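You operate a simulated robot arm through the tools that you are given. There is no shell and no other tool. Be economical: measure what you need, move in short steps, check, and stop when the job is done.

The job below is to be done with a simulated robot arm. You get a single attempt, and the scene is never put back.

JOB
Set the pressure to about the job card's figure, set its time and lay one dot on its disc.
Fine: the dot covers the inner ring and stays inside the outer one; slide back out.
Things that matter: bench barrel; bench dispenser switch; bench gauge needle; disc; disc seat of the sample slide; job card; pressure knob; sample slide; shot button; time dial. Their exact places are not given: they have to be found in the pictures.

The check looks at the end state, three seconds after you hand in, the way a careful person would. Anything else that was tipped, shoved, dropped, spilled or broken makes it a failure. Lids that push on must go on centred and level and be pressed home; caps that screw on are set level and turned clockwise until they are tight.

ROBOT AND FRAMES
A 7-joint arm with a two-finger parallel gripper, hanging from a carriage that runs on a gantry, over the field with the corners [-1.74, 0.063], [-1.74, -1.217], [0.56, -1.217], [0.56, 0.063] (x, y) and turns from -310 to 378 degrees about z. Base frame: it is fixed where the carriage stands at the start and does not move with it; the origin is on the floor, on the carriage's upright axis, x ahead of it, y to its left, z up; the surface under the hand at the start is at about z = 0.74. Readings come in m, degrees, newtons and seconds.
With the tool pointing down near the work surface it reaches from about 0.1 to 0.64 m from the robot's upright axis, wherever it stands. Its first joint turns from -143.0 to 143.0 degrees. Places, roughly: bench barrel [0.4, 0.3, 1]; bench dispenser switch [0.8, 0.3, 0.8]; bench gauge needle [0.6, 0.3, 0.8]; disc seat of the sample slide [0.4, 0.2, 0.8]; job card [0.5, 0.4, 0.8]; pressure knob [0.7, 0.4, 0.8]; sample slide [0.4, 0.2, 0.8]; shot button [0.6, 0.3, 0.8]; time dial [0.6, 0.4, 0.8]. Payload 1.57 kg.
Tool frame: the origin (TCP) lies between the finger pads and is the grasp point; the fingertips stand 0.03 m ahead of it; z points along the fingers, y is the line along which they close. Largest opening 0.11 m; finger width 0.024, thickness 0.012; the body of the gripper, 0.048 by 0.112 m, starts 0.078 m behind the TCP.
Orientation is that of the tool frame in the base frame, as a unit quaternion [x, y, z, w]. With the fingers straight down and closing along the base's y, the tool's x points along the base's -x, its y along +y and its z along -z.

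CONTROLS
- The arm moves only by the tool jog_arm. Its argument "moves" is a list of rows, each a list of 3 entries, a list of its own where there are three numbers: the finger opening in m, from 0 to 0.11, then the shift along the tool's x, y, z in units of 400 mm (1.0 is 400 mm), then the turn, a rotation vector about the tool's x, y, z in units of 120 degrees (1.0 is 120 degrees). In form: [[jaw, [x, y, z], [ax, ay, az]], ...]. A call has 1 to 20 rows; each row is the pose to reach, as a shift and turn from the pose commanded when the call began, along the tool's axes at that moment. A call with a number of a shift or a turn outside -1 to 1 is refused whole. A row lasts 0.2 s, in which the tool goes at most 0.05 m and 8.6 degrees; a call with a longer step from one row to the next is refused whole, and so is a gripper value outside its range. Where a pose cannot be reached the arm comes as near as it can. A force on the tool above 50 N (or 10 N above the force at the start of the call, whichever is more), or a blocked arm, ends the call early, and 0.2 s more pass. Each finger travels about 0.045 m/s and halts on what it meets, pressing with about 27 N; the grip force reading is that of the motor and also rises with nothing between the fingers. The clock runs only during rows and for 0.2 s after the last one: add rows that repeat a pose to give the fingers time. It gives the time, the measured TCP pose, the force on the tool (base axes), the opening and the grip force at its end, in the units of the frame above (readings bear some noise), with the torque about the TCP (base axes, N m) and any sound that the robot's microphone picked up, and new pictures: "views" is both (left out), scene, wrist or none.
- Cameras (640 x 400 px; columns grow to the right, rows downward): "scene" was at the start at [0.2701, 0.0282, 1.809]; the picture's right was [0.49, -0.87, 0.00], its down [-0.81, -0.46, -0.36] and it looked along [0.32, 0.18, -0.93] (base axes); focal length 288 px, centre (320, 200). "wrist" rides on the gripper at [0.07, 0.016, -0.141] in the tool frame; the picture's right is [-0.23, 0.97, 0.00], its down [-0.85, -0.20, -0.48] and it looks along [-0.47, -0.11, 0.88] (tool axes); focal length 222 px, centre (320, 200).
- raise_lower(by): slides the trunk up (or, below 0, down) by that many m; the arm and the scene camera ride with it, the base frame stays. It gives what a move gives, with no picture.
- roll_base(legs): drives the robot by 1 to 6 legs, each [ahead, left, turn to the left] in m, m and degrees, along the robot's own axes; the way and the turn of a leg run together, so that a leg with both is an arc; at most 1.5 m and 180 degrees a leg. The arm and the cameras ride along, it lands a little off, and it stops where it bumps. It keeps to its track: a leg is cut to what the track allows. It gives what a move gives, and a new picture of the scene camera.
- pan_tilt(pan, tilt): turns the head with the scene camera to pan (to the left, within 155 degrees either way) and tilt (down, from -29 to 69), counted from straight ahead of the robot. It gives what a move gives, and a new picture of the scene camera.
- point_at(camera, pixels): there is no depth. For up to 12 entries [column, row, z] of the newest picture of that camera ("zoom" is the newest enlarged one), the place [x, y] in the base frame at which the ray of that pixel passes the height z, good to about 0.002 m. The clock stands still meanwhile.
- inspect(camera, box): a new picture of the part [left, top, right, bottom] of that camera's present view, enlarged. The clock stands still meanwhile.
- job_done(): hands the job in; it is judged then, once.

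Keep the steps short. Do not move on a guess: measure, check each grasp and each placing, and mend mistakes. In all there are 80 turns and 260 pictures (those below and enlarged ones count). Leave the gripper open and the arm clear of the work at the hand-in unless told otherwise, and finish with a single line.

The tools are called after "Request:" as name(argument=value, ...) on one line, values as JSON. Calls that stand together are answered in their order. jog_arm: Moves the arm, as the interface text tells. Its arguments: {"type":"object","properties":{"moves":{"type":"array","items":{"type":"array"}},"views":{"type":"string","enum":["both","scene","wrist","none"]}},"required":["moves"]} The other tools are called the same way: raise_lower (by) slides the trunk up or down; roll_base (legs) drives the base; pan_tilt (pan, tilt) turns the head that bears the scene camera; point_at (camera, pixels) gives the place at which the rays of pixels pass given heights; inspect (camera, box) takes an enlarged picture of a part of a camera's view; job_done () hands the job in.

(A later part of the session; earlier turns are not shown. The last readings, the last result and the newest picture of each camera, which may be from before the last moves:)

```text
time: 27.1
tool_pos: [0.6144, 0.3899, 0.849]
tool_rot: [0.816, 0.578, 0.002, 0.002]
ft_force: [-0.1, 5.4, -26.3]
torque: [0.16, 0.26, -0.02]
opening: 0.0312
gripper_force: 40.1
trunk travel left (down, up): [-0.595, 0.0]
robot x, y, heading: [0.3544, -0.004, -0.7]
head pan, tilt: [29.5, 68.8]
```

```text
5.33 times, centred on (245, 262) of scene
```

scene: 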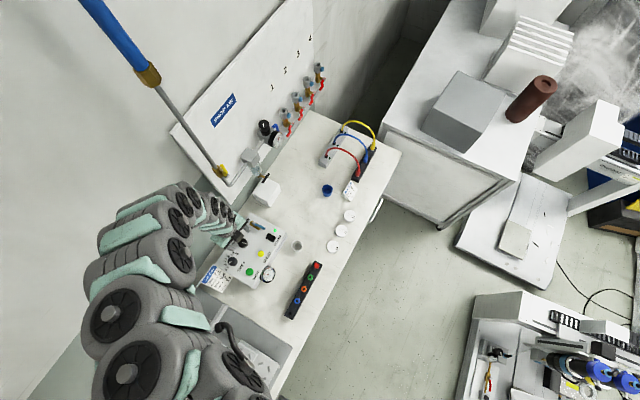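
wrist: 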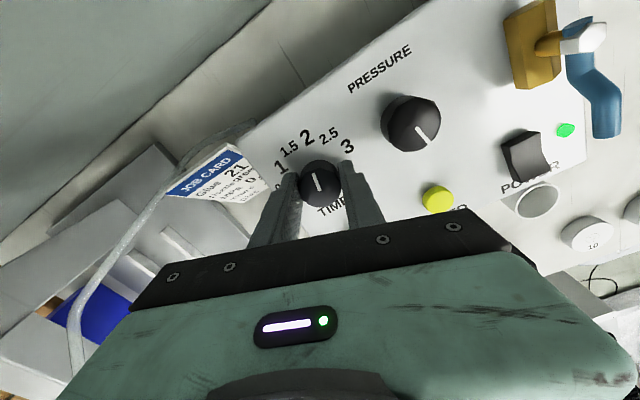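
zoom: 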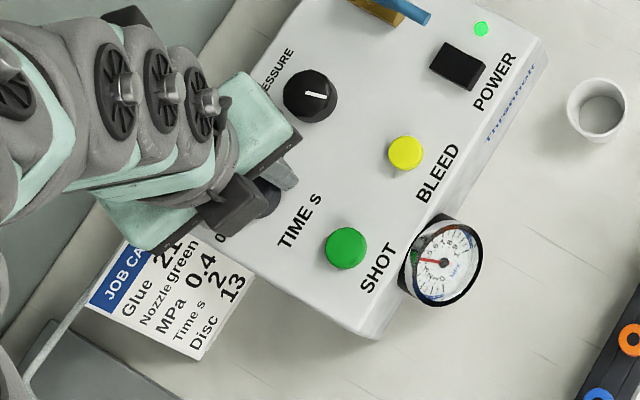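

Now I release, rise 60 mm, and check where the mark stands.

Request:
jog_arm(moves=[[0.04, [0, 0, 0], [0, 0, 0]], [0.055, [0, 0, 0], [0, 0, 0]], [0.055, [0, 0, 0], [0, 0, 0]], [0.055, [0, 0, -0.06], [0, 0, 0]], [0.055, [0, 0, -0.12], [0, 0, 0]], [0.055, [0, 0, -0.18], [0, 0, 0]], [0.055, [0, 0, -0.2], [0, 0, 0]], [0.055, [0, 0, -0.2], [0, 0, 0]]], views="wrist")

Request:
inspect(camera="wrist", box=[220, 80, 420, 205])

Request:
inspect(camera="scene", box=[260, 262, 282, 284])

```text
time: 28.9
tool_pos: [0.6156, 0.3908, 0.9292]
tool_rot: [0.816, 0.578, 0.0, 0.003]
ft_force: [-0.6, 0.7, 0.2]
torque: [0.0, -0.01, -0.03]
opening: 0.055
gripper_force: 0.1
trunk travel left (down, up): [-0.595, 0.0]
robot x, y, heading: [0.3481, -0.0015, -0.7]
head pan, tilt: [29.5, 68.8]
```

wrist: 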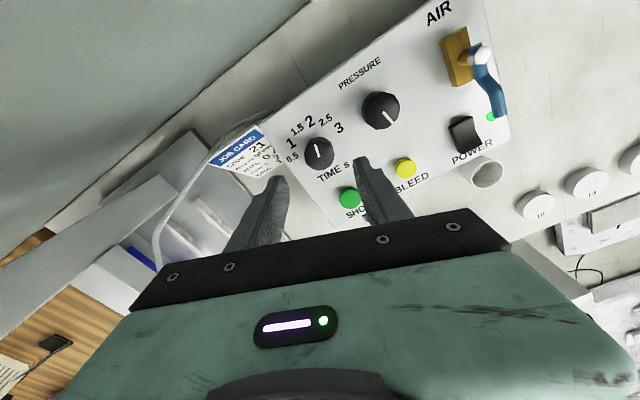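

```text
3.20 times, centred on (320, 142) of wrist
```

zoom: 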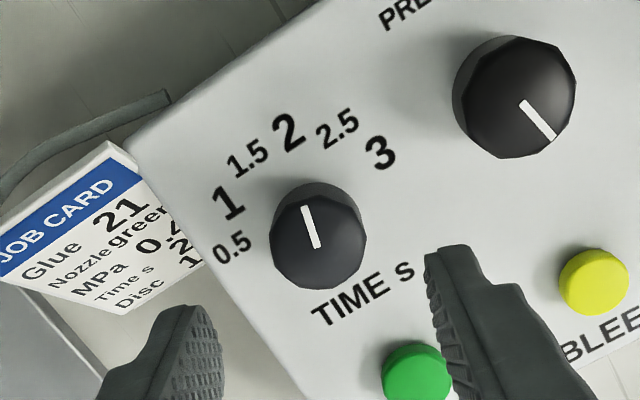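

```text
16.00 times, centred on (271, 273) of scene
```

zoom: 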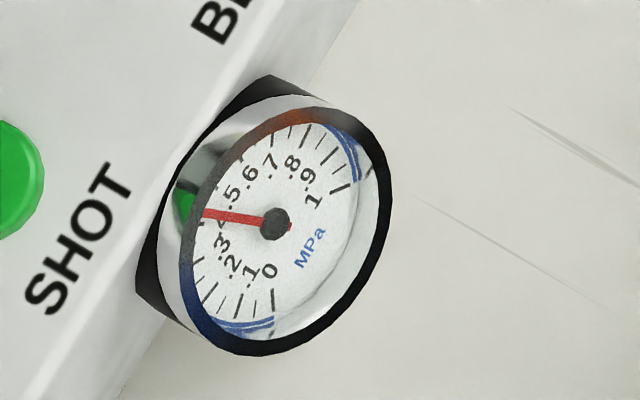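

Time now points at 2 and the gauge holds at about 0.4. Next is disc 13 near (0.939, 0.101). I move above it at z 0.93 while turning the hand back so it closes along base y.

Request:
jog_arm(moves=[[0.06, [-0.03, 0.07, 0], [0, 0, -0.07]], [0.06, [-0.06, 0.14, 0], [0, 0, -0.14]], [0.07, [-0.09, 0.21, 0], [0, 0, -0.21]], [0.07, [-0.12, 0.28, 0], [0, 0, -0.28]], [0.07, [-0.15, 0.35, 0], [0, 0, -0.35]], [0.07, [-0.18, 0.42, 0], [0, 0, -0.42]], [0.07, [-0.21, 0.49, 0], [0, 0, -0.49]], [0.07, [-0.24, 0.56, 0], [0, 0, -0.56]], [0.07, [-0.28, 0.65, 0], [0, 0, -0.63]], [0.07, [-0.32, 0.745, 0], [0, 0, -0.7]], [0.07, [-0.36, 0.84, 0], [0, 0, -0.77]], [0.07, [-0.39, 0.91, 0], [0, 0, -0.84]], [0.07, [-0.422, 0.983, 0], [0, 0, -0.911]], [0.07, [-0.422, 0.983, 0], [0, 0, -0.911]]])

Request:
inspect(camera="wrist", box=[220, 80, 420, 205])

```text
time: 31.9
tool_pos: [0.9307, 0.0997, 0.9297]
tool_rot: [-0.001, 1.0, -0.001, 0.002]
ft_force: [0.8, 0.5, 0.1]
torque: [-0.02, -0.02, 0.02]
opening: 0.0704
gripper_force: 0.2
trunk travel left (down, up): [-0.595, 0.0]
robot x, y, heading: [0.3499, -0.0, -0.5]
head pan, tilt: [29.5, 68.8]
```

scene: 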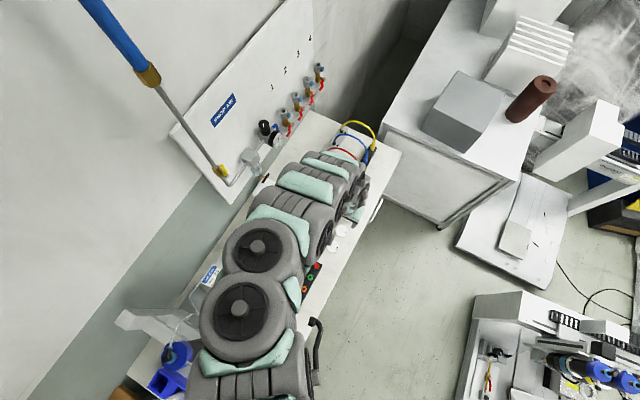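
wrist: 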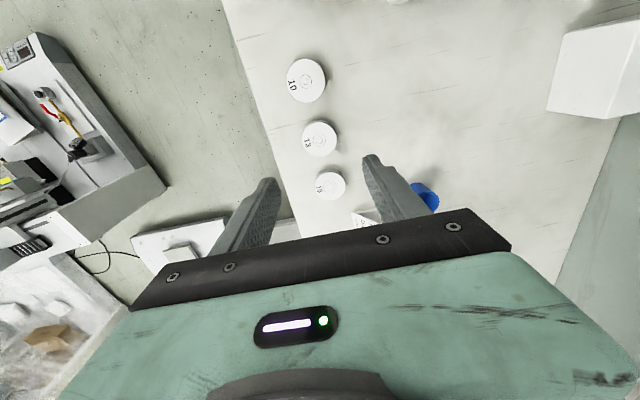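

```text
3.20 times, centred on (320, 142) of wrist
```

zoom: 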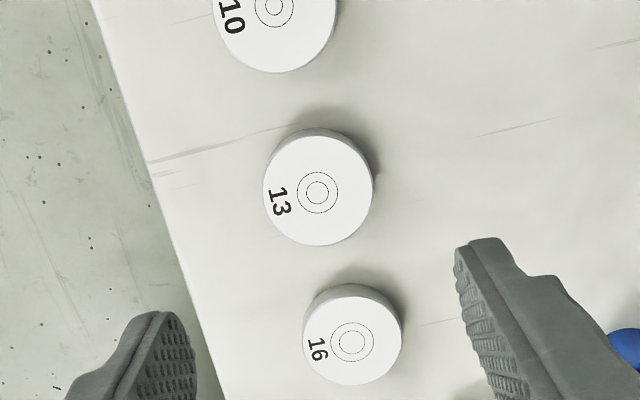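

Disc 13's centre is at pixel (319.5, 139), right on the tool axis, and it's about 48 mm wide. I go down to TCP z 0.776 and close.

Request:
jog_arm(moves=[[0.07, [0, 0, 0.1], [0, 0, 0]], [0.07, [0, 0, 0.2], [0, 0, 0]], [0.07, [0, 0, 0.3], [0, 0, 0]], [0.07, [0, 0, 0.35], [0, 0, 0]], [0.07, [0, 0, 0.385], [0, 0, 0]], [0.055, [0, 0, 0.385], [0, 0, 0]], [0.045, [0, 0, 0.385], [0, 0, 0]], [0.043, [0, 0, 0.385], [0, 0, 0]], [0.043, [0, 0, 0.385], [0, 0, 0]]], views="wrist")

Request:
inspect(camera="wrist", box=[220, 80, 420, 205])

```text
time: 33.9
tool_pos: [0.9044, 0.0901, 0.8113]
tool_rot: [-0.001, 1.0, -0.002, 0.001]
ft_force: [-0.4, 0.1, -0.2]
torque: [0.03, 0.01, -0.03]
opening: 0.0432
gripper_force: 0.0
out of reach, approached as far as the arm can: row 3, 4, 5, 6, 7, 8, 9
trunk travel left (down, up): [-0.595, 0.0]
robot x, y, heading: [0.35, -0.0003, -0.4]
head pan, tilt: [29.5, 68.8]
```

wrist: 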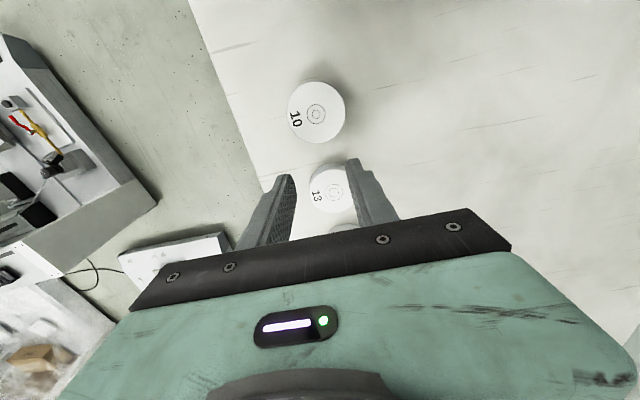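

```text
3.20 times, centred on (320, 142) of wrist
```

zoom: 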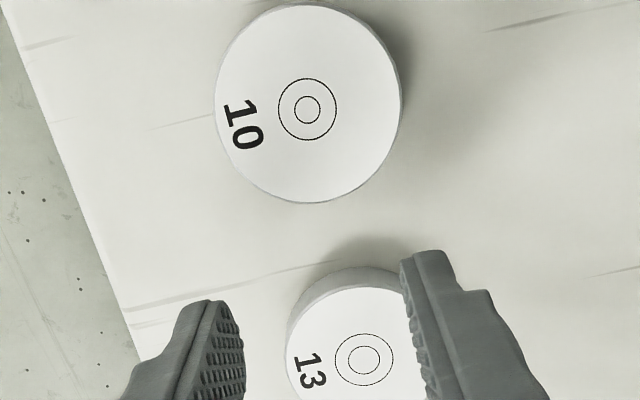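

It's out of reach at that height from here and nothing was touched. I rise, open, and roll the base 0.1 m ahead.

Request:
jog_arm(moves=[[0.05, [0, 0, -0.06], [0, 0, 0]], [0.06, [0, 0, -0.12], [0, 0, 0]], [0.07, [0, 0, -0.18], [0, 0, 0]], [0.07, [0, 0, -0.18], [0, 0, 0]]], views="none")

Request:
roll_base(legs=[[0.1, 0, 0]])

```text
time: 34.9
tool_pos: [0.904, 0.0903, 0.8837]
tool_rot: [-0.001, 1.0, -0.002, 0.002]
ft_force: [0.0, 0.0, 0.2]
torque: [0.01, -0.02, 0.03]
opening: 0.0699
gripper_force: 0.1
trunk travel left (down, up): [-0.595, 0.0]
robot x, y, heading: [0.3529, 0.0014, -0.4]
head pan, tilt: [29.5, 68.8]
```

```text
time: 36.1
tool_pos: [1.0031, 0.0892, 0.8831]
tool_rot: [0.0, 1.0, -0.001, 0.001]
ft_force: [0.7, 0.7, -0.5]
torque: [-0.02, 0.0, 0.05]
opening: 0.07
gripper_force: 0.1
trunk travel left (down, up): [-0.595, 0.0]
robot x, y, heading: [0.4481, -0.0041, -0.5]
head pan, tilt: [29.5, 68.8]
```

scene: 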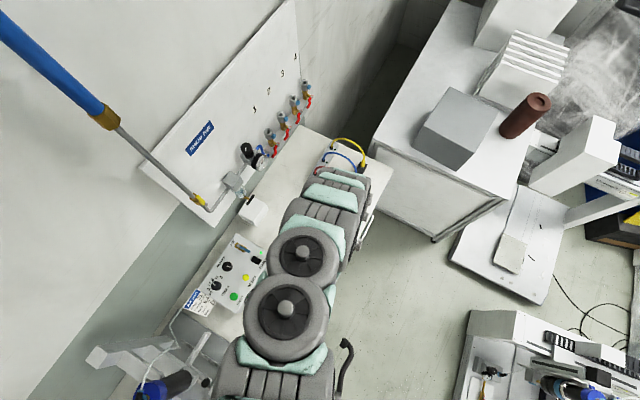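

Now I move back over disc 13, to (0.931, 0.100) at z 0.84, and look.

Request:
jog_arm(moves=[[0.07, [0.09, 0.013, 0.0], [0, 0, 0]], [0.07, [0.18, 0.026, 0.05], [0, 0, 0]], [0.07, [0.18, 0.026, 0.11], [0, 0, 0]], [0.07, [0.18, 0.026, 0.11], [0, 0, 0]]], views="wrist")

Request:
inspect(camera="wrist", box=[220, 80, 420, 205])

```text
time: 37.1
tool_pos: [0.9329, 0.0991, 0.8413]
tool_rot: [0.0, 1.0, -0.001, 0.001]
ft_force: [0.2, -0.1, -0.3]
torque: [-0.01, -0.05, -0.05]
opening: 0.07
gripper_force: 0.0
trunk travel left (down, up): [-0.595, 0.0]
robot x, y, heading: [0.4549, -0.0019, -0.4]
head pan, tilt: [29.5, 68.8]
```

wrist: 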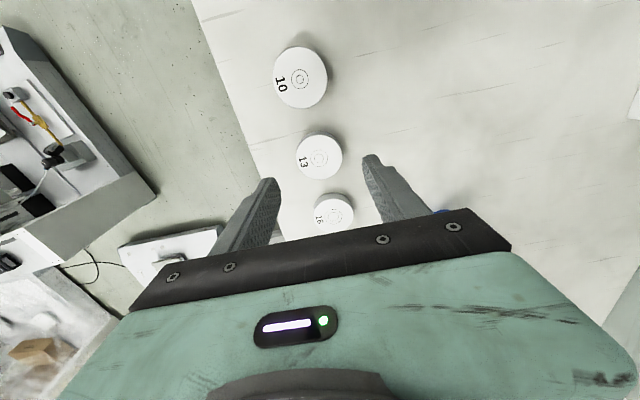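

```text
3.20 times, centred on (320, 142) of wrist
```

zoom: 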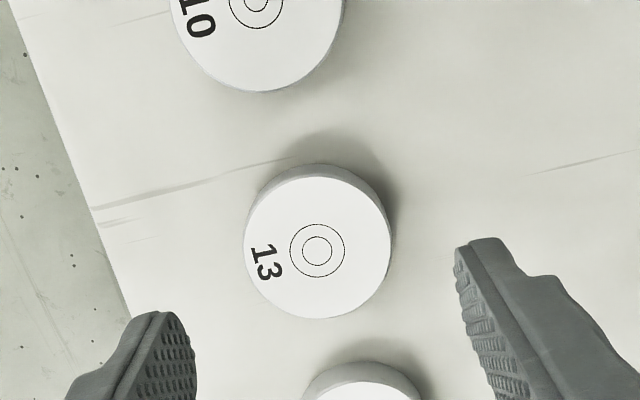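

Still centred (319, 158). I lower to z 0.777 and close.

Request:
jog_arm(moves=[[0.07, [0, 0, 0.06], [0, 0, 0]], [0.07, [0, 0, 0.12], [0, 0, 0]], [0.07, [0, 0, 0.16], [0, 0, 0]], [0.06, [0, 0, 0.16], [0, 0, 0]], [0.05, [0, 0, 0.16], [0, 0, 0]], [0.043, [0, 0, 0.16], [0, 0, 0]], [0.04, [0, 0, 0.16], [0, 0, 0]], [0.04, [0, 0, 0.16], [0, 0, 0]]], views="wrist")

```text
time: 38.9
tool_pos: [0.9328, 0.1005, 0.7753]
tool_rot: [-0.001, 1.0, -0.001, 0.002]
ft_force: [0.5, 0.4, 0.3]
torque: [0.05, 0.02, -0.02]
opening: 0.0484
gripper_force: 27.3
trunk travel left (down, up): [-0.595, 0.0]
robot x, y, heading: [0.4503, -0.0043, -0.3]
head pan, tilt: [29.5, 68.8]
```

wrist: 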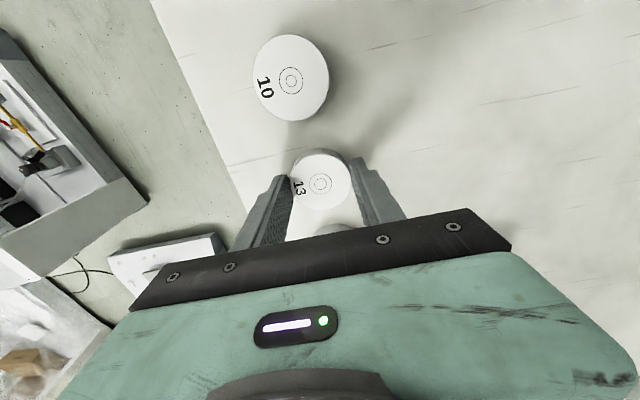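

The disc is gripped (opening 0.0484, 27 N). I lift it and roll back 0.48 m along the open front of the bench to view the slide.

Request:
jog_arm(moves=[[0.04, [0, 0, -0.06], [0, 0, 0]], [0.04, [0, 0, -0.15], [0, 0, 0]], [0.04, [0, 0, -0.25], [0, 0, 0]], [0.04, [0, 0, -0.35], [0, 0, 0]], [0.04, [0, 0, -0.35], [0, 0, 0]]], views="wrist")

Request:
roll_base(legs=[[-0.48, 0, 0]])

Request:
inspect(camera="wrist", box=[160, 0, 560, 250])

```text
time: 40.1
tool_pos: [0.9324, 0.0972, 0.9149]
tool_rot: [-0.001, 1.0, -0.002, 0.002]
ft_force: [0.6, -0.2, -1.2]
torque: [0.02, 0.03, 0.01]
opening: 0.0485
gripper_force: 26.5
trunk travel left (down, up): [-0.595, 0.0]
robot x, y, heading: [0.4499, 0.0011, -0.3]
head pan, tilt: [29.5, 68.8]
```

wrist: 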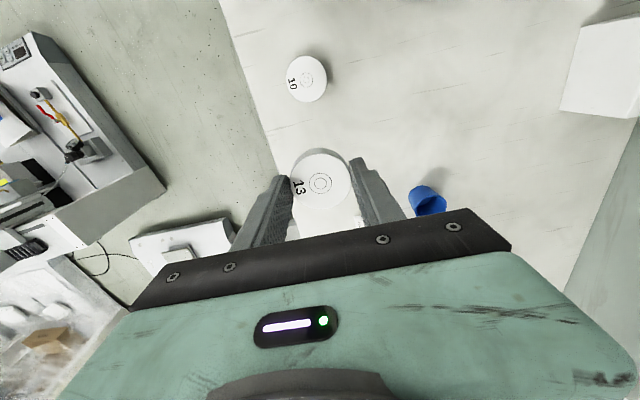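

```text
time: 42.9
tool_pos: [0.4487, 0.1039, 0.9162]
tool_rot: [-0.003, 1.0, -0.002, 0.002]
ft_force: [0.1, 0.0, -1.2]
torque: [0.04, 0.01, 0.04]
opening: 0.0487
gripper_force: 27.2
trunk travel left (down, up): [-0.595, 0.0]
robot x, y, heading: [-0.0338, -0.0015, -0.4]
head pan, tilt: [29.5, 68.8]
```

scene: 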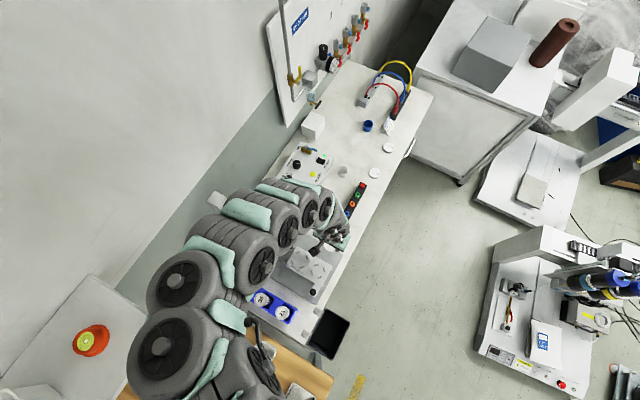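

```text
1.60 times, centred on (360, 125) of wrist
```

zoom: 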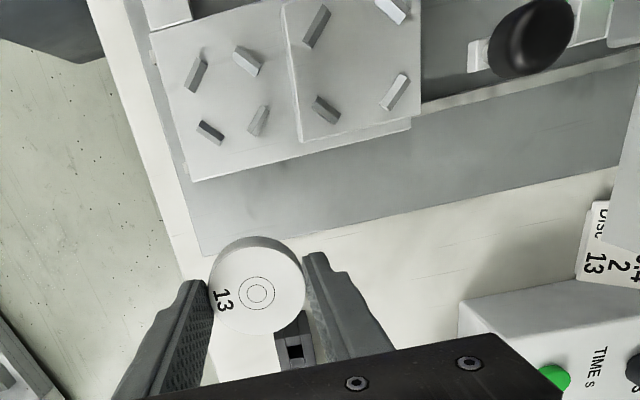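

I measure the bars of both seats and look at the front end of the slide with its knobs.

Request:
point_at(camera="wrist", pixels=[[282.5, 46.9, 0.77], [315, 37.5, 0.77], [291.3, 82.5, 0.77], [321.3, 75, 0.77], [357.5, 16.9, 0.78], [403.8, 6.3, 0.78], [363.8, 68.1, 0.78], [405.6, 57.5, 0.78], [490, 24, 0.8], [282, 112, 0.765], [348, 88, 0.775], [422, 70, 0.775]])

Request:
inspect(camera="scene", box=[270, 220, 360, 310])

Request:
inspect(camera="wrist", box=[220, 0, 460, 130])

```text
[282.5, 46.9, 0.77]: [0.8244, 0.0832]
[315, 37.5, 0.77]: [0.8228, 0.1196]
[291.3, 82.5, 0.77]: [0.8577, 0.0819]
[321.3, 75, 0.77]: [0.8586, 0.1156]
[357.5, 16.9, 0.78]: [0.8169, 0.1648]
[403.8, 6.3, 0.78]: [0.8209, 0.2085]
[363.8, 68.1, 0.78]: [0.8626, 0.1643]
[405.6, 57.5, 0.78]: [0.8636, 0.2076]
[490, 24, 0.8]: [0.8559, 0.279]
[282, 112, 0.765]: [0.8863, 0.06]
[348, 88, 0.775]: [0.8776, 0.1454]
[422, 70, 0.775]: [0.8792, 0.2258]
```

```text
4.44 times, centred on (315, 265) of scene
```

zoom: 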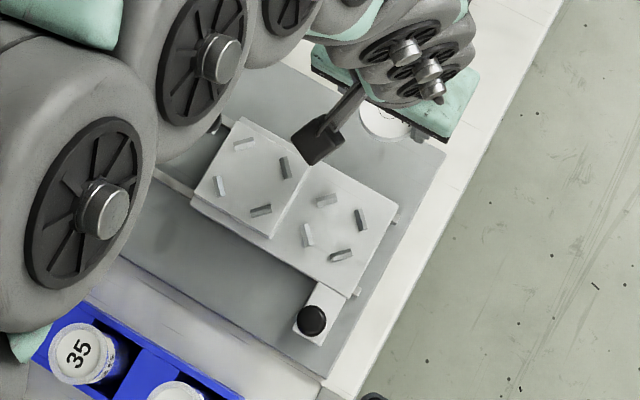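

```text
2.67 times, centred on (340, 65) of wrist
```

zoom: 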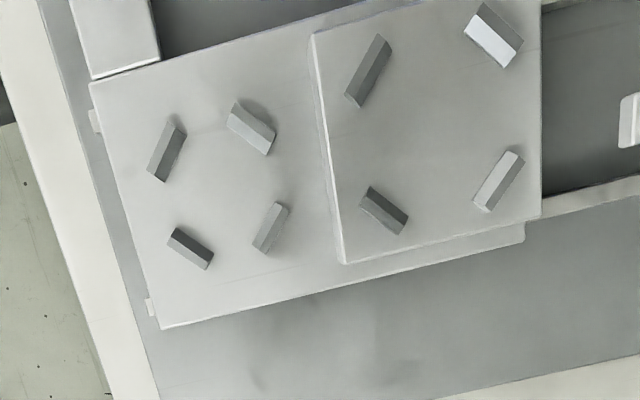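

The wider seat, the upper plate at about (0.357, 0.193), fits the 48 mm disc; the bars of the front one are too close together. I turn the hand −90° so the slim side and the camera face away from the barrel. That also lets me look at the barrel and nozzle.

Request:
jog_arm(moves=[[0.04, [0, 0, 0], [0, 0, -0.07]], [0.04, [0, 0, 0], [0, 0, -0.14]], [0.04, [0, 0, 0], [0, 0, -0.21]], [0.04, [0, 0, 0], [0, 0, -0.28]], [0.04, [0, 0, 0], [0, 0, -0.35]], [0.04, [0, 0, 0], [0, 0, -0.42]], [0.04, [0, 0, 0], [0, 0, -0.49]], [0.04, [0, 0, 0], [0, 0, -0.56]], [0.04, [0, 0, 0], [0, 0, -0.63]], [0.04, [0, 0, 0], [0, 0, -0.7]], [0.04, [0, 0, 0], [0, 0, -0.746]], [0.04, [0, 0, 0], [0, 0, -0.746]]])

Request:
inspect(camera="wrist", box=[0, 0, 400, 250])

```text
time: 45.5
tool_pos: [0.449, 0.1038, 0.9138]
tool_rot: [0.707, -0.707, 0.002, 0.0]
ft_force: [-0.7, -1.1, -0.8]
torque: [0.01, 0.02, -0.01]
opening: 0.0489
gripper_force: 26.8
trunk travel left (down, up): [-0.595, 0.0]
robot x, y, heading: [-0.0296, 0.0018, 0.0]
head pan, tilt: [29.5, 68.8]
```

scene: 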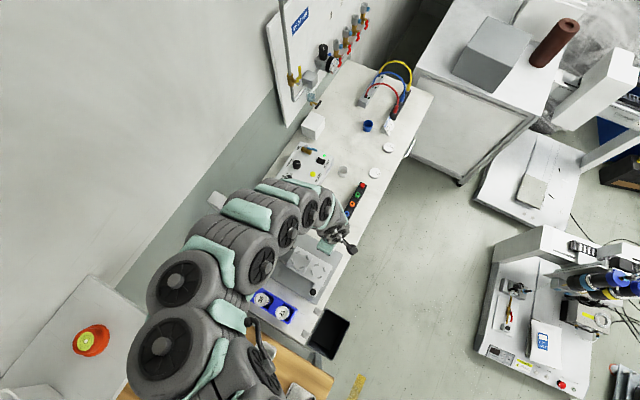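
wrist: 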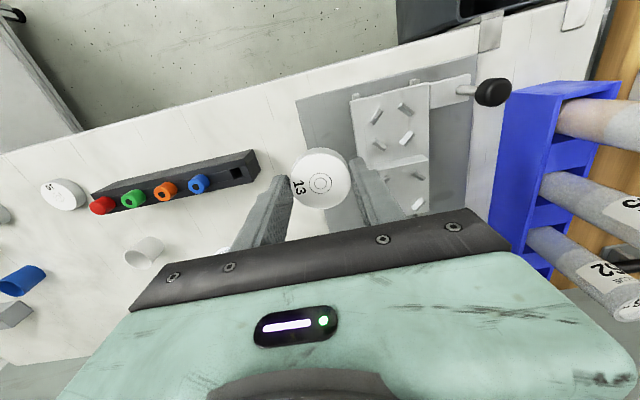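

```text
1.60 times, centred on (200, 125) of wrist
```

zoom: 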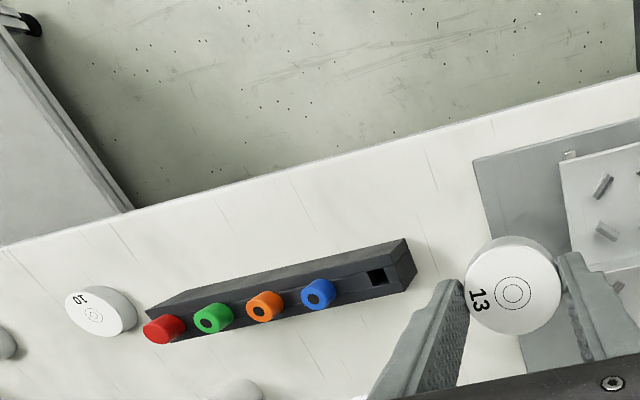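

The barrel axis works out near (0.357, 0.30), in line with the slide's travel along +y. I carry the disc to hover over the wide seat at (0.357, 0.193), z 0.86.

Request:
jog_arm(moves=[[0.04, [-0.055, 0.06, 0], [0, 0, 0]], [0.04, [-0.11, 0.12, 0], [0, 0, 0]], [0.04, [-0.165, 0.175, 0.03], [0, 0, 0]], [0.04, [-0.2225, 0.229, 0.09], [0, 0, 0]], [0.04, [-0.2225, 0.229, 0.135], [0, 0, 0]], [0.04, [-0.2225, 0.229, 0.135], [0, 0, 0]]])

Request:
inspect(camera="wrist", box=[220, 60, 420, 225])

Request:
inspect(camera="scene", box=[250, 200, 370, 310])

```text
time: 47.1
tool_pos: [0.3903, 0.1776, 0.8673]
tool_rot: [-0.693, 0.721, -0.015, 0.01]
ft_force: [0.3, -1.1, -0.6]
torque: [0.05, -0.01, 0.02]
opening: 0.0489
gripper_force: 27.2
out of reach, approached as far as the arm can: row 2
trunk travel left (down, up): [-0.595, 0.0]
robot x, y, heading: [-0.0317, 0.0009, -0.2]
head pan, tilt: [29.5, 68.8]
stopped in row 6: the arm was blocked; the commanded pose is now the measured one
```

scene: 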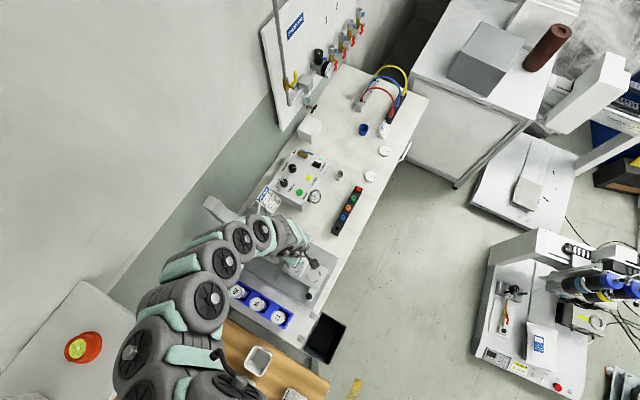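
wrist: 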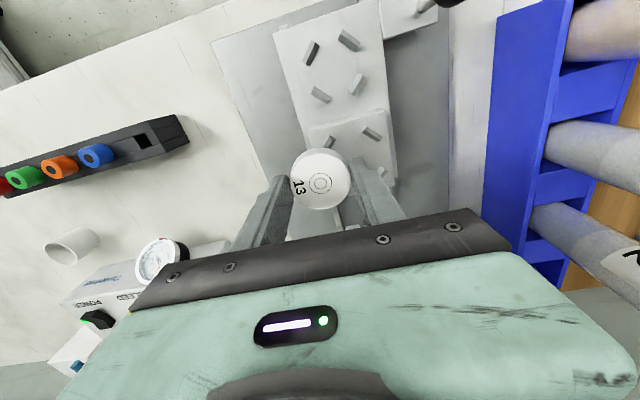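

```text
2.42 times, centred on (320, 142) of wrist
```

zoom: 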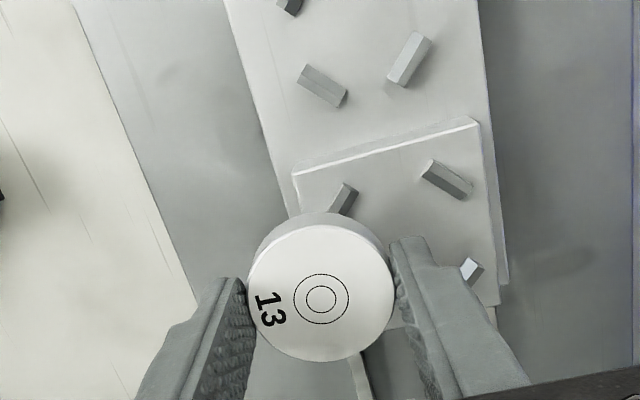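

```text
3.64 times, centred on (310, 255) of scene
```

zoom: 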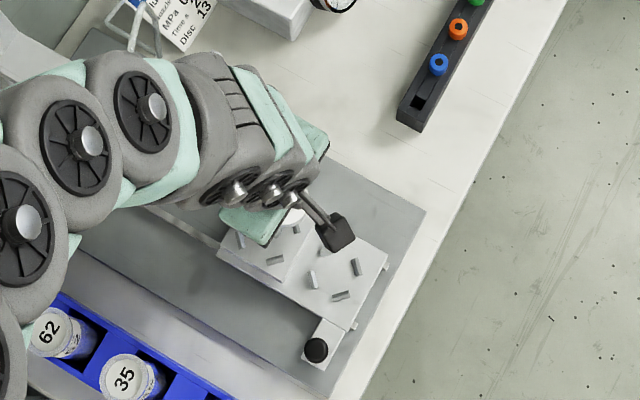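

The arm's links lean over the barrel and were blocked. I back off the way I came and look at the barrel from the scene camera.

Request:
jog_arm(moves=[[0.04, [0.03, -0.03, -0.03], [0, 0, 0]], [0.04, [0.09, -0.07, -0.07], [0, 0, 0]], [0.04, [0.15, -0.12, -0.11], [0, 0, 0]], [0.04, [0.22, -0.16, -0.12], [0, 0, 0]], [0.04, [0.22, -0.16, -0.12], [0, 0, 0]]])

Request:
roll_base(legs=[[0.1, -0.35, 0]])

Request:
inspect(camera="scene", box=[100, 100, 400, 300])

```text
time: 48.3
tool_pos: [0.4269, 0.0986, 0.9107]
tool_rot: [-0.7, 0.715, -0.006, 0.002]
ft_force: [0.4, -1.1, -0.6]
torque: [0.01, 0.02, -0.02]
opening: 0.0485
gripper_force: 27.3
trunk travel left (down, up): [-0.595, 0.0]
robot x, y, heading: [-0.0301, 0.0026, -0.2]
head pan, tilt: [29.5, 68.8]
```

scene: 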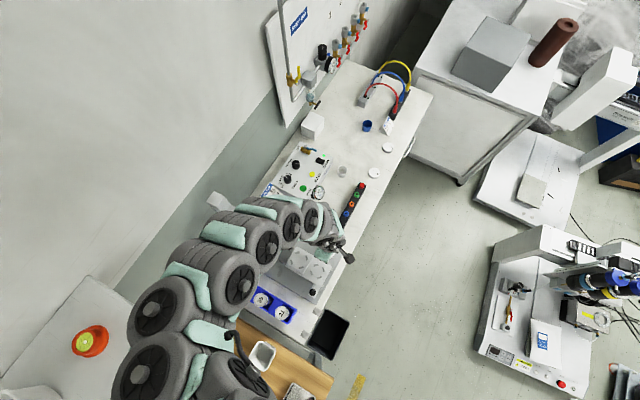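
wrist: 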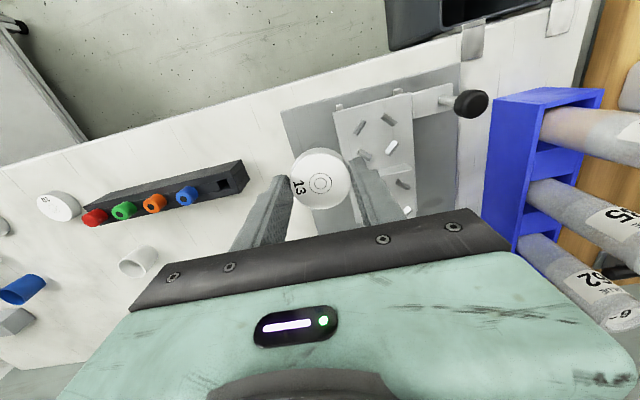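

```text
time: 50.7
tool_pos: [0.5265, -0.2516, 0.91]
tool_rot: [-0.701, 0.713, -0.006, 0.003]
ft_force: [-0.5, 0.5, -0.4]
torque: [0.03, -0.01, 0.0]
opening: 0.049
gripper_force: 27.1
trunk travel left (down, up): [-0.595, 0.0]
robot x, y, heading: [0.0681, -0.347, -0.1]
head pan, tilt: [29.5, 68.8]
```

scene: 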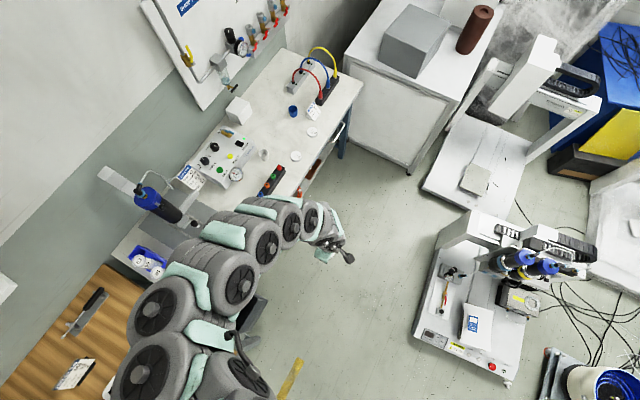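

```text
2.00 times, centred on (250, 200) of scene
```

zoom: 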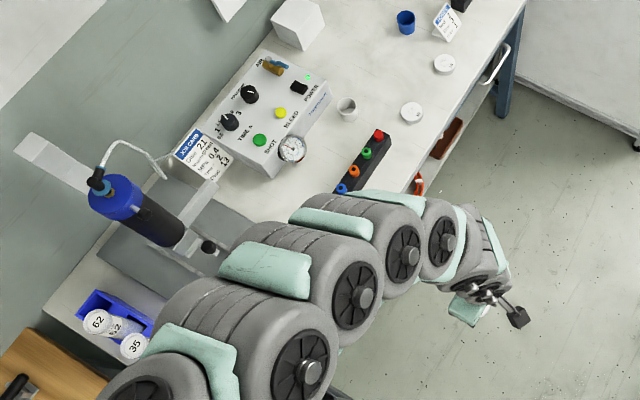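

The barrel and stand are fine. I'd rather approach the slide from the front, with the base at about (0.34, −0.34) turned left 75°. I check that the swing is free of the instrument on the right.

Request:
point_at(camera="scene", pixels=[[415, 355, 0.75], [432, 270, 0.75], [447, 222, 0.9], [447, 222, 1.0], [505, 258, 1.0], [498, 375, 0.75], [140, 198, 1.08], [190, 208, 0.88], [208, 247, 0.85]])

Request:
inspect(camera="scene", box=[90, 150, 230, 290])

```text
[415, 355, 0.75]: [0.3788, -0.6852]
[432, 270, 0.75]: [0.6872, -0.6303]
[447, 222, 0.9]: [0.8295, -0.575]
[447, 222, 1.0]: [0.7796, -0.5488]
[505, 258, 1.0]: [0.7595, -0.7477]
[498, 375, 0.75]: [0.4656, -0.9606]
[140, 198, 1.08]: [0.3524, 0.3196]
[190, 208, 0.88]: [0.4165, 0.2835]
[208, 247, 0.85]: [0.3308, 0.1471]
```

```text
2.86 times, centred on (160, 220) of scene
```

zoom: 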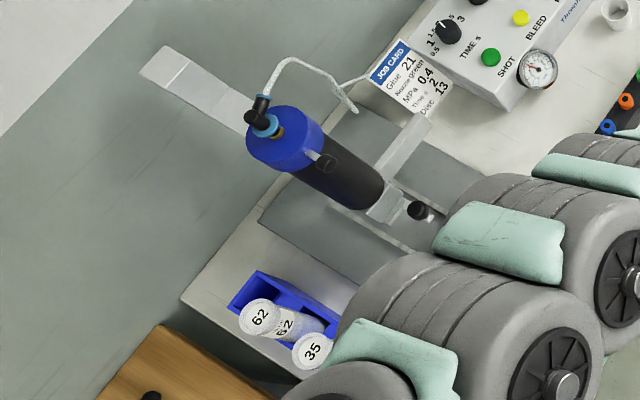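

The instrument stays beyond y = −0.55, so the swing is clear. I roll ahead 0.27 m, then turn left 75°.

Request:
roll_base(legs=[[0.27, 0, 0], [0, 0, 75]])

```text
time: 55.8
tool_pos: [0.3595, 0.1168, 0.9099]
tool_rot: [0.99, -0.139, 0.003, -0.006]
ft_force: [0.5, 0.7, -1.3]
torque: [0.03, 0.0, 0.01]
opening: 0.0489
gripper_force: 27.0
trunk travel left (down, up): [-0.595, 0.0]
robot x, y, heading: [0.3389, -0.351, 75.0]
head pan, tilt: [29.5, 68.8]
```

scene: 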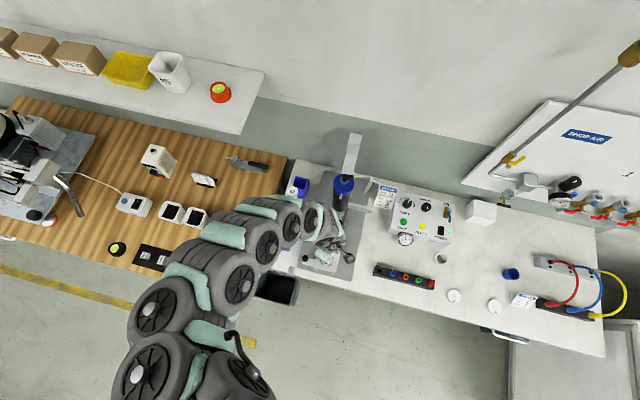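

Now the hand is at (0.360, 0.117) with the arm coming from the front. I turn the wrist +74° so the camera faces −y again.

Request:
jog_arm(moves=[[0.04, [0, 0, 0], [0, 0, 0.07]], [0.04, [0, 0, 0], [0, 0, 0.14]], [0.04, [0, 0, 0], [0, 0, 0.21]], [0.04, [0, 0, 0], [0, 0, 0.28]], [0.04, [0, 0, 0], [0, 0, 0.35]], [0.04, [0, 0, 0], [0, 0, 0.42]], [0.04, [0, 0, 0], [0, 0, 0.49]], [0.04, [0, 0, 0], [0, 0, 0.56]], [0.04, [0, 0, 0], [0, 0, 0.617]], [0.04, [0, 0, 0], [0, 0, 0.617]]])

Request:
inspect(camera="scene", box=[260, 120, 460, 290])

```text
time: 58.0
tool_pos: [0.3612, 0.1168, 0.9102]
tool_rot: [-0.707, 0.707, 0.001, 0.008]
ft_force: [-0.3, 0.3, -1.5]
torque: [0.01, 0.04, 0.0]
opening: 0.0488
gripper_force: 26.9
trunk travel left (down, up): [-0.595, 0.0]
robot x, y, heading: [0.3353, -0.35, 75.0]
head pan, tilt: [29.5, 68.8]
```

scene: 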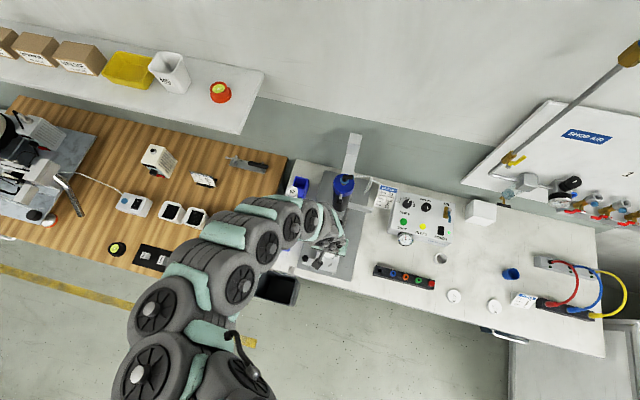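
wrist: 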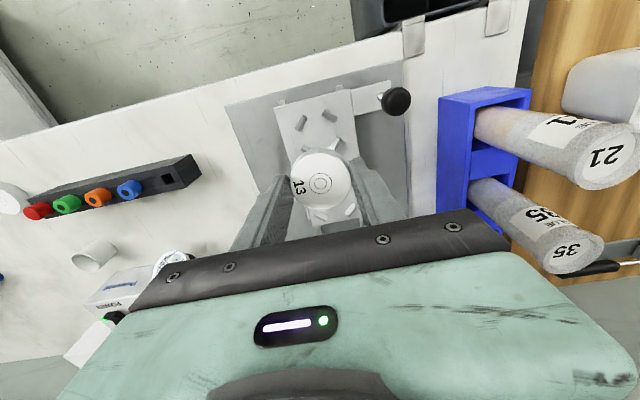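

```text
2.35 times, centred on (360, 205) of scene
```

zoom: 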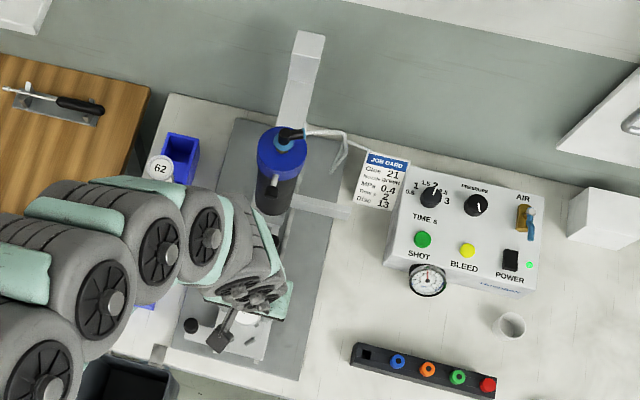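

Clear so far. I advance 76 mm in +y over the wide seat at z 0.885.

Request:
jog_arm(moves=[[0.04, [-0.05, 0.01, 0], [0, 0, 0]], [0.04, [-0.1, 0.01, 0], [0, 0, 0]], [0.04, [-0.15, 0.01, 0], [0, 0, 0]], [0.04, [-0.19, 0.01, 0.03], [0, 0, 0]], [0.04, [-0.19, 0.01, 0.06], [0, 0, 0]], [0.04, [-0.19, 0.01, 0.06], [0, 0, 0]]])

Request:
inspect(camera="scene", box=[260, 120, 420, 290])

Request:
inspect(camera="wrist", box=[220, 60, 420, 225])

```text
time: 59.4
tool_pos: [0.3574, 0.1822, 0.8849]
tool_rot: [-0.707, 0.707, -0.002, 0.003]
ft_force: [-0.1, 0.5, -0.2]
torque: [0.0, 0.01, -0.01]
opening: 0.0487
gripper_force: 27.1
trunk travel left (down, up): [-0.595, 0.0]
robot x, y, heading: [0.3394, -0.3529, 75.0]
head pan, tilt: [29.5, 68.8]
```

scene: 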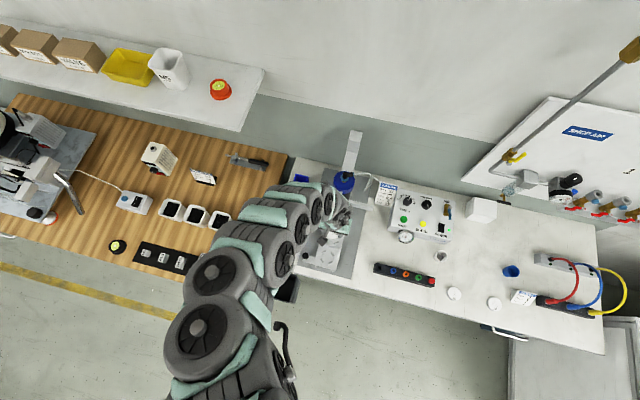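
wrist: 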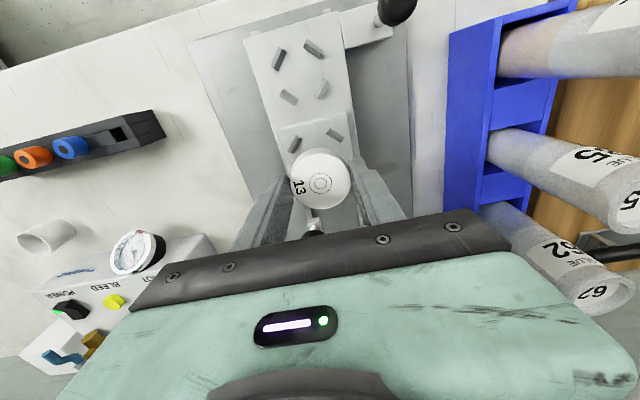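

```text
2.35 times, centred on (340, 205) of scene
```

zoom: 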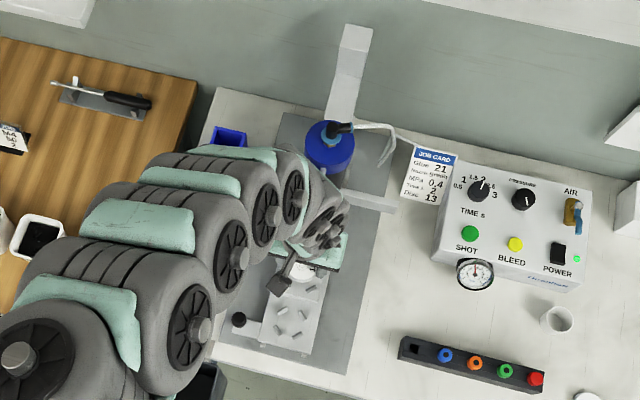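

```text
2.42 times, centred on (320, 142) of wrist
```

zoom: 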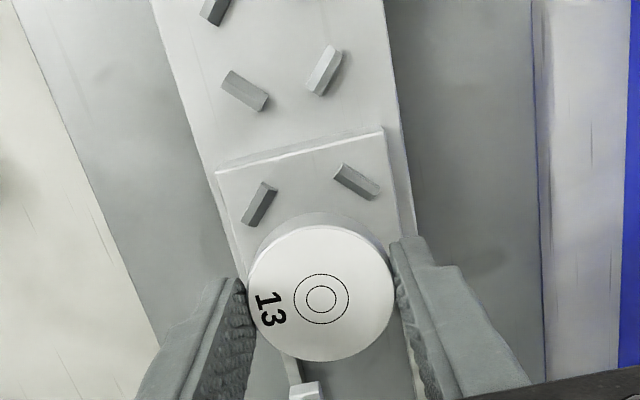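

The hand stopped 10 mm short of the commanded y, so I check for a touch between the wrist links and the barrel.

Request:
inspect(camera="scene", box=[310, 150, 380, 230])

Request:
jog_arm(moves=[[0.04, [0, 0, 0], [0, 0, 0]], [0.04, [0, 0, 0], [0, 0, 0]]], views="none")

```text
5.00 times, centred on (345, 190) of scene
```

zoom: 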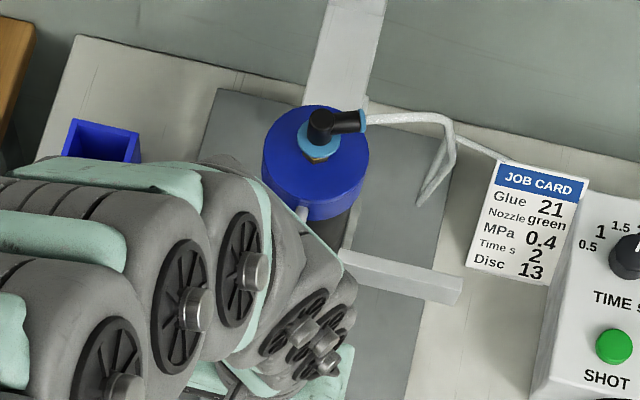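

```text
time: 60.0
tool_pos: [0.3586, 0.1825, 0.8831]
tool_rot: [0.707, -0.707, 0.003, -0.004]
ft_force: [0.0, -1.0, -0.6]
torque: [0.01, -0.03, -0.03]
opening: 0.0487
gripper_force: 26.6
trunk travel left (down, up): [-0.595, 0.0]
robot x, y, heading: [0.341, -0.3483, 74.9]
head pan, tilt: [29.5, 68.8]
```

I test whether the arm follows freely with a 6 mm move in −y, then 6 mm back.

Request:
jog_arm(moves=[[0.04, [0.015, 0, 0], [0, 0, 0]], [0.04, [0.015, 0, 0], [0, 0, 0]]], views="none")

Request:
jog_arm(moves=[[0.04, [-0.03, 0, 0], [0, 0, 0]], [0.04, [-0.03, 0, 0], [0, 0, 0]]], views="none")

Request:
inspect(camera="scene", box=[310, 150, 380, 230])

```text
time: 60.6
tool_pos: [0.3552, 0.1845, 0.887]
tool_rot: [0.708, -0.706, -0.001, -0.007]
ft_force: [-0.2, 0.4, -1.4]
torque: [0.02, 0.02, -0.02]
opening: 0.0484
gripper_force: 27.3
trunk travel left (down, up): [-0.595, 0.0]
robot x, y, heading: [0.3391, -0.3461, 75.0]
head pan, tilt: [29.5, 68.8]
```

```text
time: 61.2
tool_pos: [0.3589, 0.1807, 0.8825]
tool_rot: [0.707, -0.707, 0.005, -0.002]
ft_force: [0.6, -0.6, 0.1]
torque: [0.0, 0.01, 0.0]
opening: 0.0488
gripper_force: 26.9
trunk travel left (down, up): [-0.595, 0.0]
robot x, y, heading: [0.3406, -0.3519, 74.8]
head pan, tilt: [29.5, 68.8]
```

```text
5.00 times, centred on (345, 190) of scene
```

zoom: 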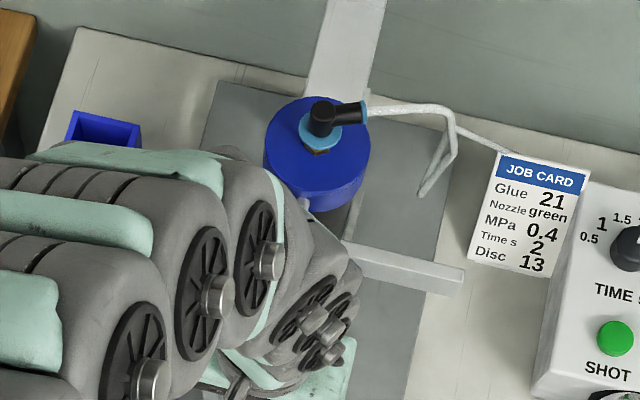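

The links do touch the barrel: commanding ±y moved the hand the wrong way. I back straight off in −y at once, then check the barrel.

Request:
jog_arm(moves=[[0.04, [0.06, 0, -0.03], [0, 0, 0]], [0.04, [0.13, 0, -0.06], [0, 0, 0]], [0.04, [0.2, 0, -0.06], [0, 0, 0]], [0.04, [0.2, 0, -0.06], [0, 0, 0]]], views="none")

Request:
roll_base(legs=[[-0.07, 0, 0]])

Request:
inspect(camera="scene", box=[270, 100, 400, 260])

```text
time: 62.2
tool_pos: [0.3557, 0.1196, 0.9113]
tool_rot: [0.708, -0.707, 0.0, -0.007]
ft_force: [-0.7, -0.1, -0.8]
torque: [0.02, 0.0, -0.03]
opening: 0.0485
gripper_force: 26.9
trunk travel left (down, up): [-0.595, 0.0]
robot x, y, heading: [0.3409, -0.3541, 74.9]
head pan, tilt: [29.5, 68.8]
```

```text
time: 63.2
tool_pos: [0.3372, 0.0522, 0.9099]
tool_rot: [0.707, -0.707, 0.0, -0.007]
ft_force: [0.2, -0.1, -1.0]
torque: [-0.02, 0.0, -0.02]
opening: 0.0489
gripper_force: 27.9
trunk travel left (down, up): [-0.595, 0.0]
robot x, y, heading: [0.3185, -0.4188, 74.9]
head pan, tilt: [29.5, 68.8]
```

scene: 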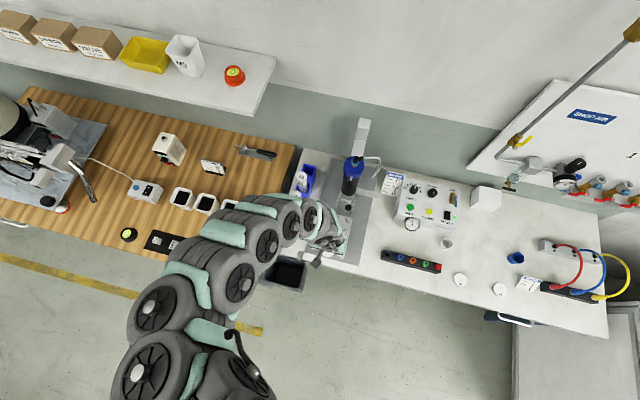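

```text
2.50 times, centred on (335, 180) of scene
```

zoom: 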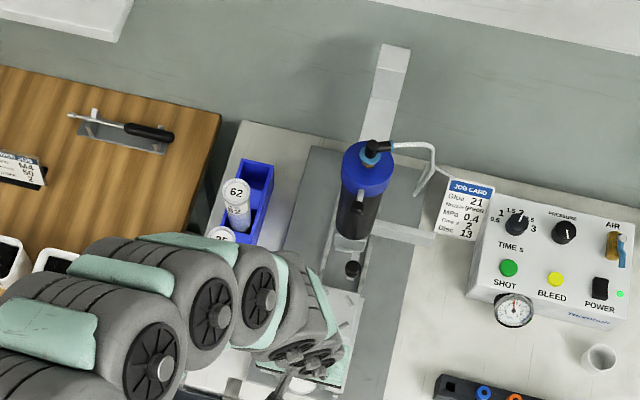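

The barrel stands as before. To work this seat with the arm stretched out, I need its link heights against the cartridges. I measure cartridge 62's cap in this view.

Request:
point_at(camera="scene", pixels=[[301, 176, 0.8], [301, 176, 0.85], [301, 176, 0.9], [354, 165, 1.0], [354, 165, 1.1], [349, 208, 0.8], [349, 208, 0.9]])

```text
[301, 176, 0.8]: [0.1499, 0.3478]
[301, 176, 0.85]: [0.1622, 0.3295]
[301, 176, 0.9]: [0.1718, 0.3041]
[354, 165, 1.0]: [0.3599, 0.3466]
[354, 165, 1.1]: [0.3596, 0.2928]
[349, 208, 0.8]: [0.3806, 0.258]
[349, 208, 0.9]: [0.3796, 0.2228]
```

The cartridges stay clear. The black clamp knob under the barrel matters for clearance, so I enlarge that area.

Request:
inspect(camera="scene", box=[330, 150, 390, 230])

Request:
inspect(camera="wrist", box=[180, 60, 480, 250])

```text
5.00 times, centred on (360, 190) of scene
```

zoom: 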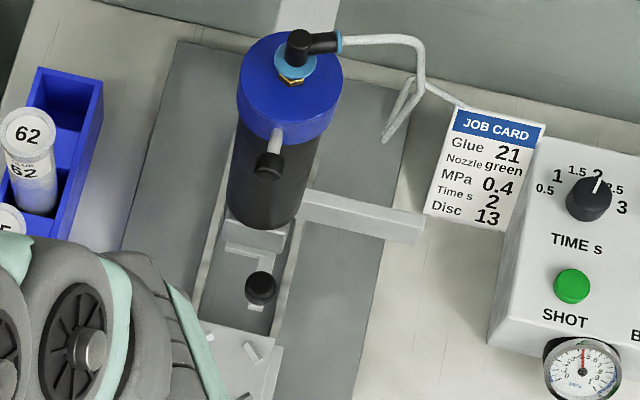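

```text
2.11 times, centred on (330, 155) of wrist
```

zoom: 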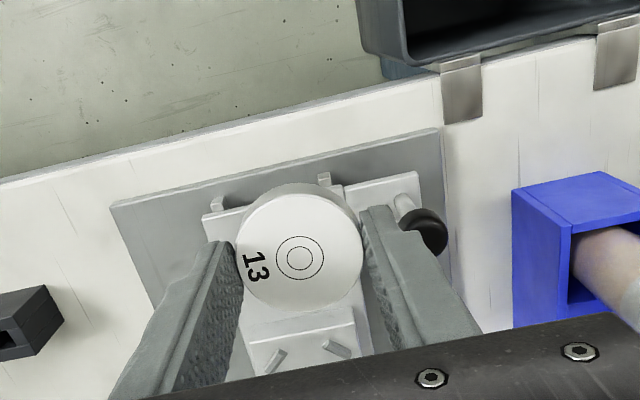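

Request:
inspect(camera="scene", box=[400, 210, 425, 235])

Request:
inspect(camera="scene", box=[330, 165, 370, 230])

```text
16.00 times, centred on (412, 222) of scene
```

zoom: 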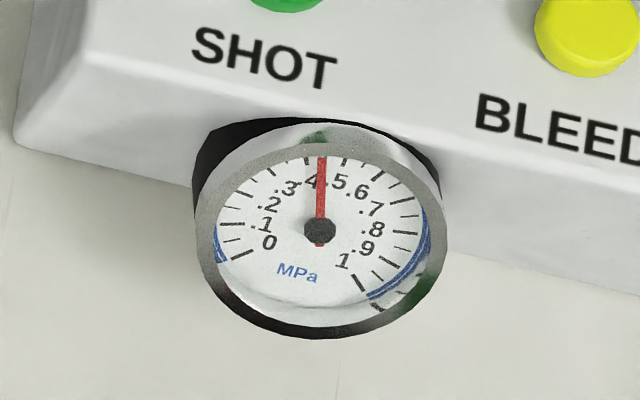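

```text
6.15 times, centred on (350, 198) of scene
```

zoom: 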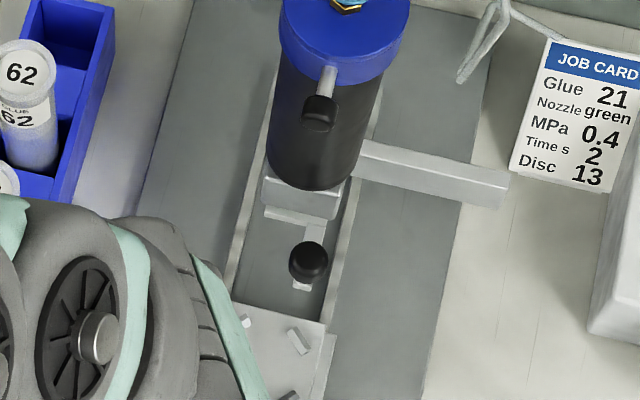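

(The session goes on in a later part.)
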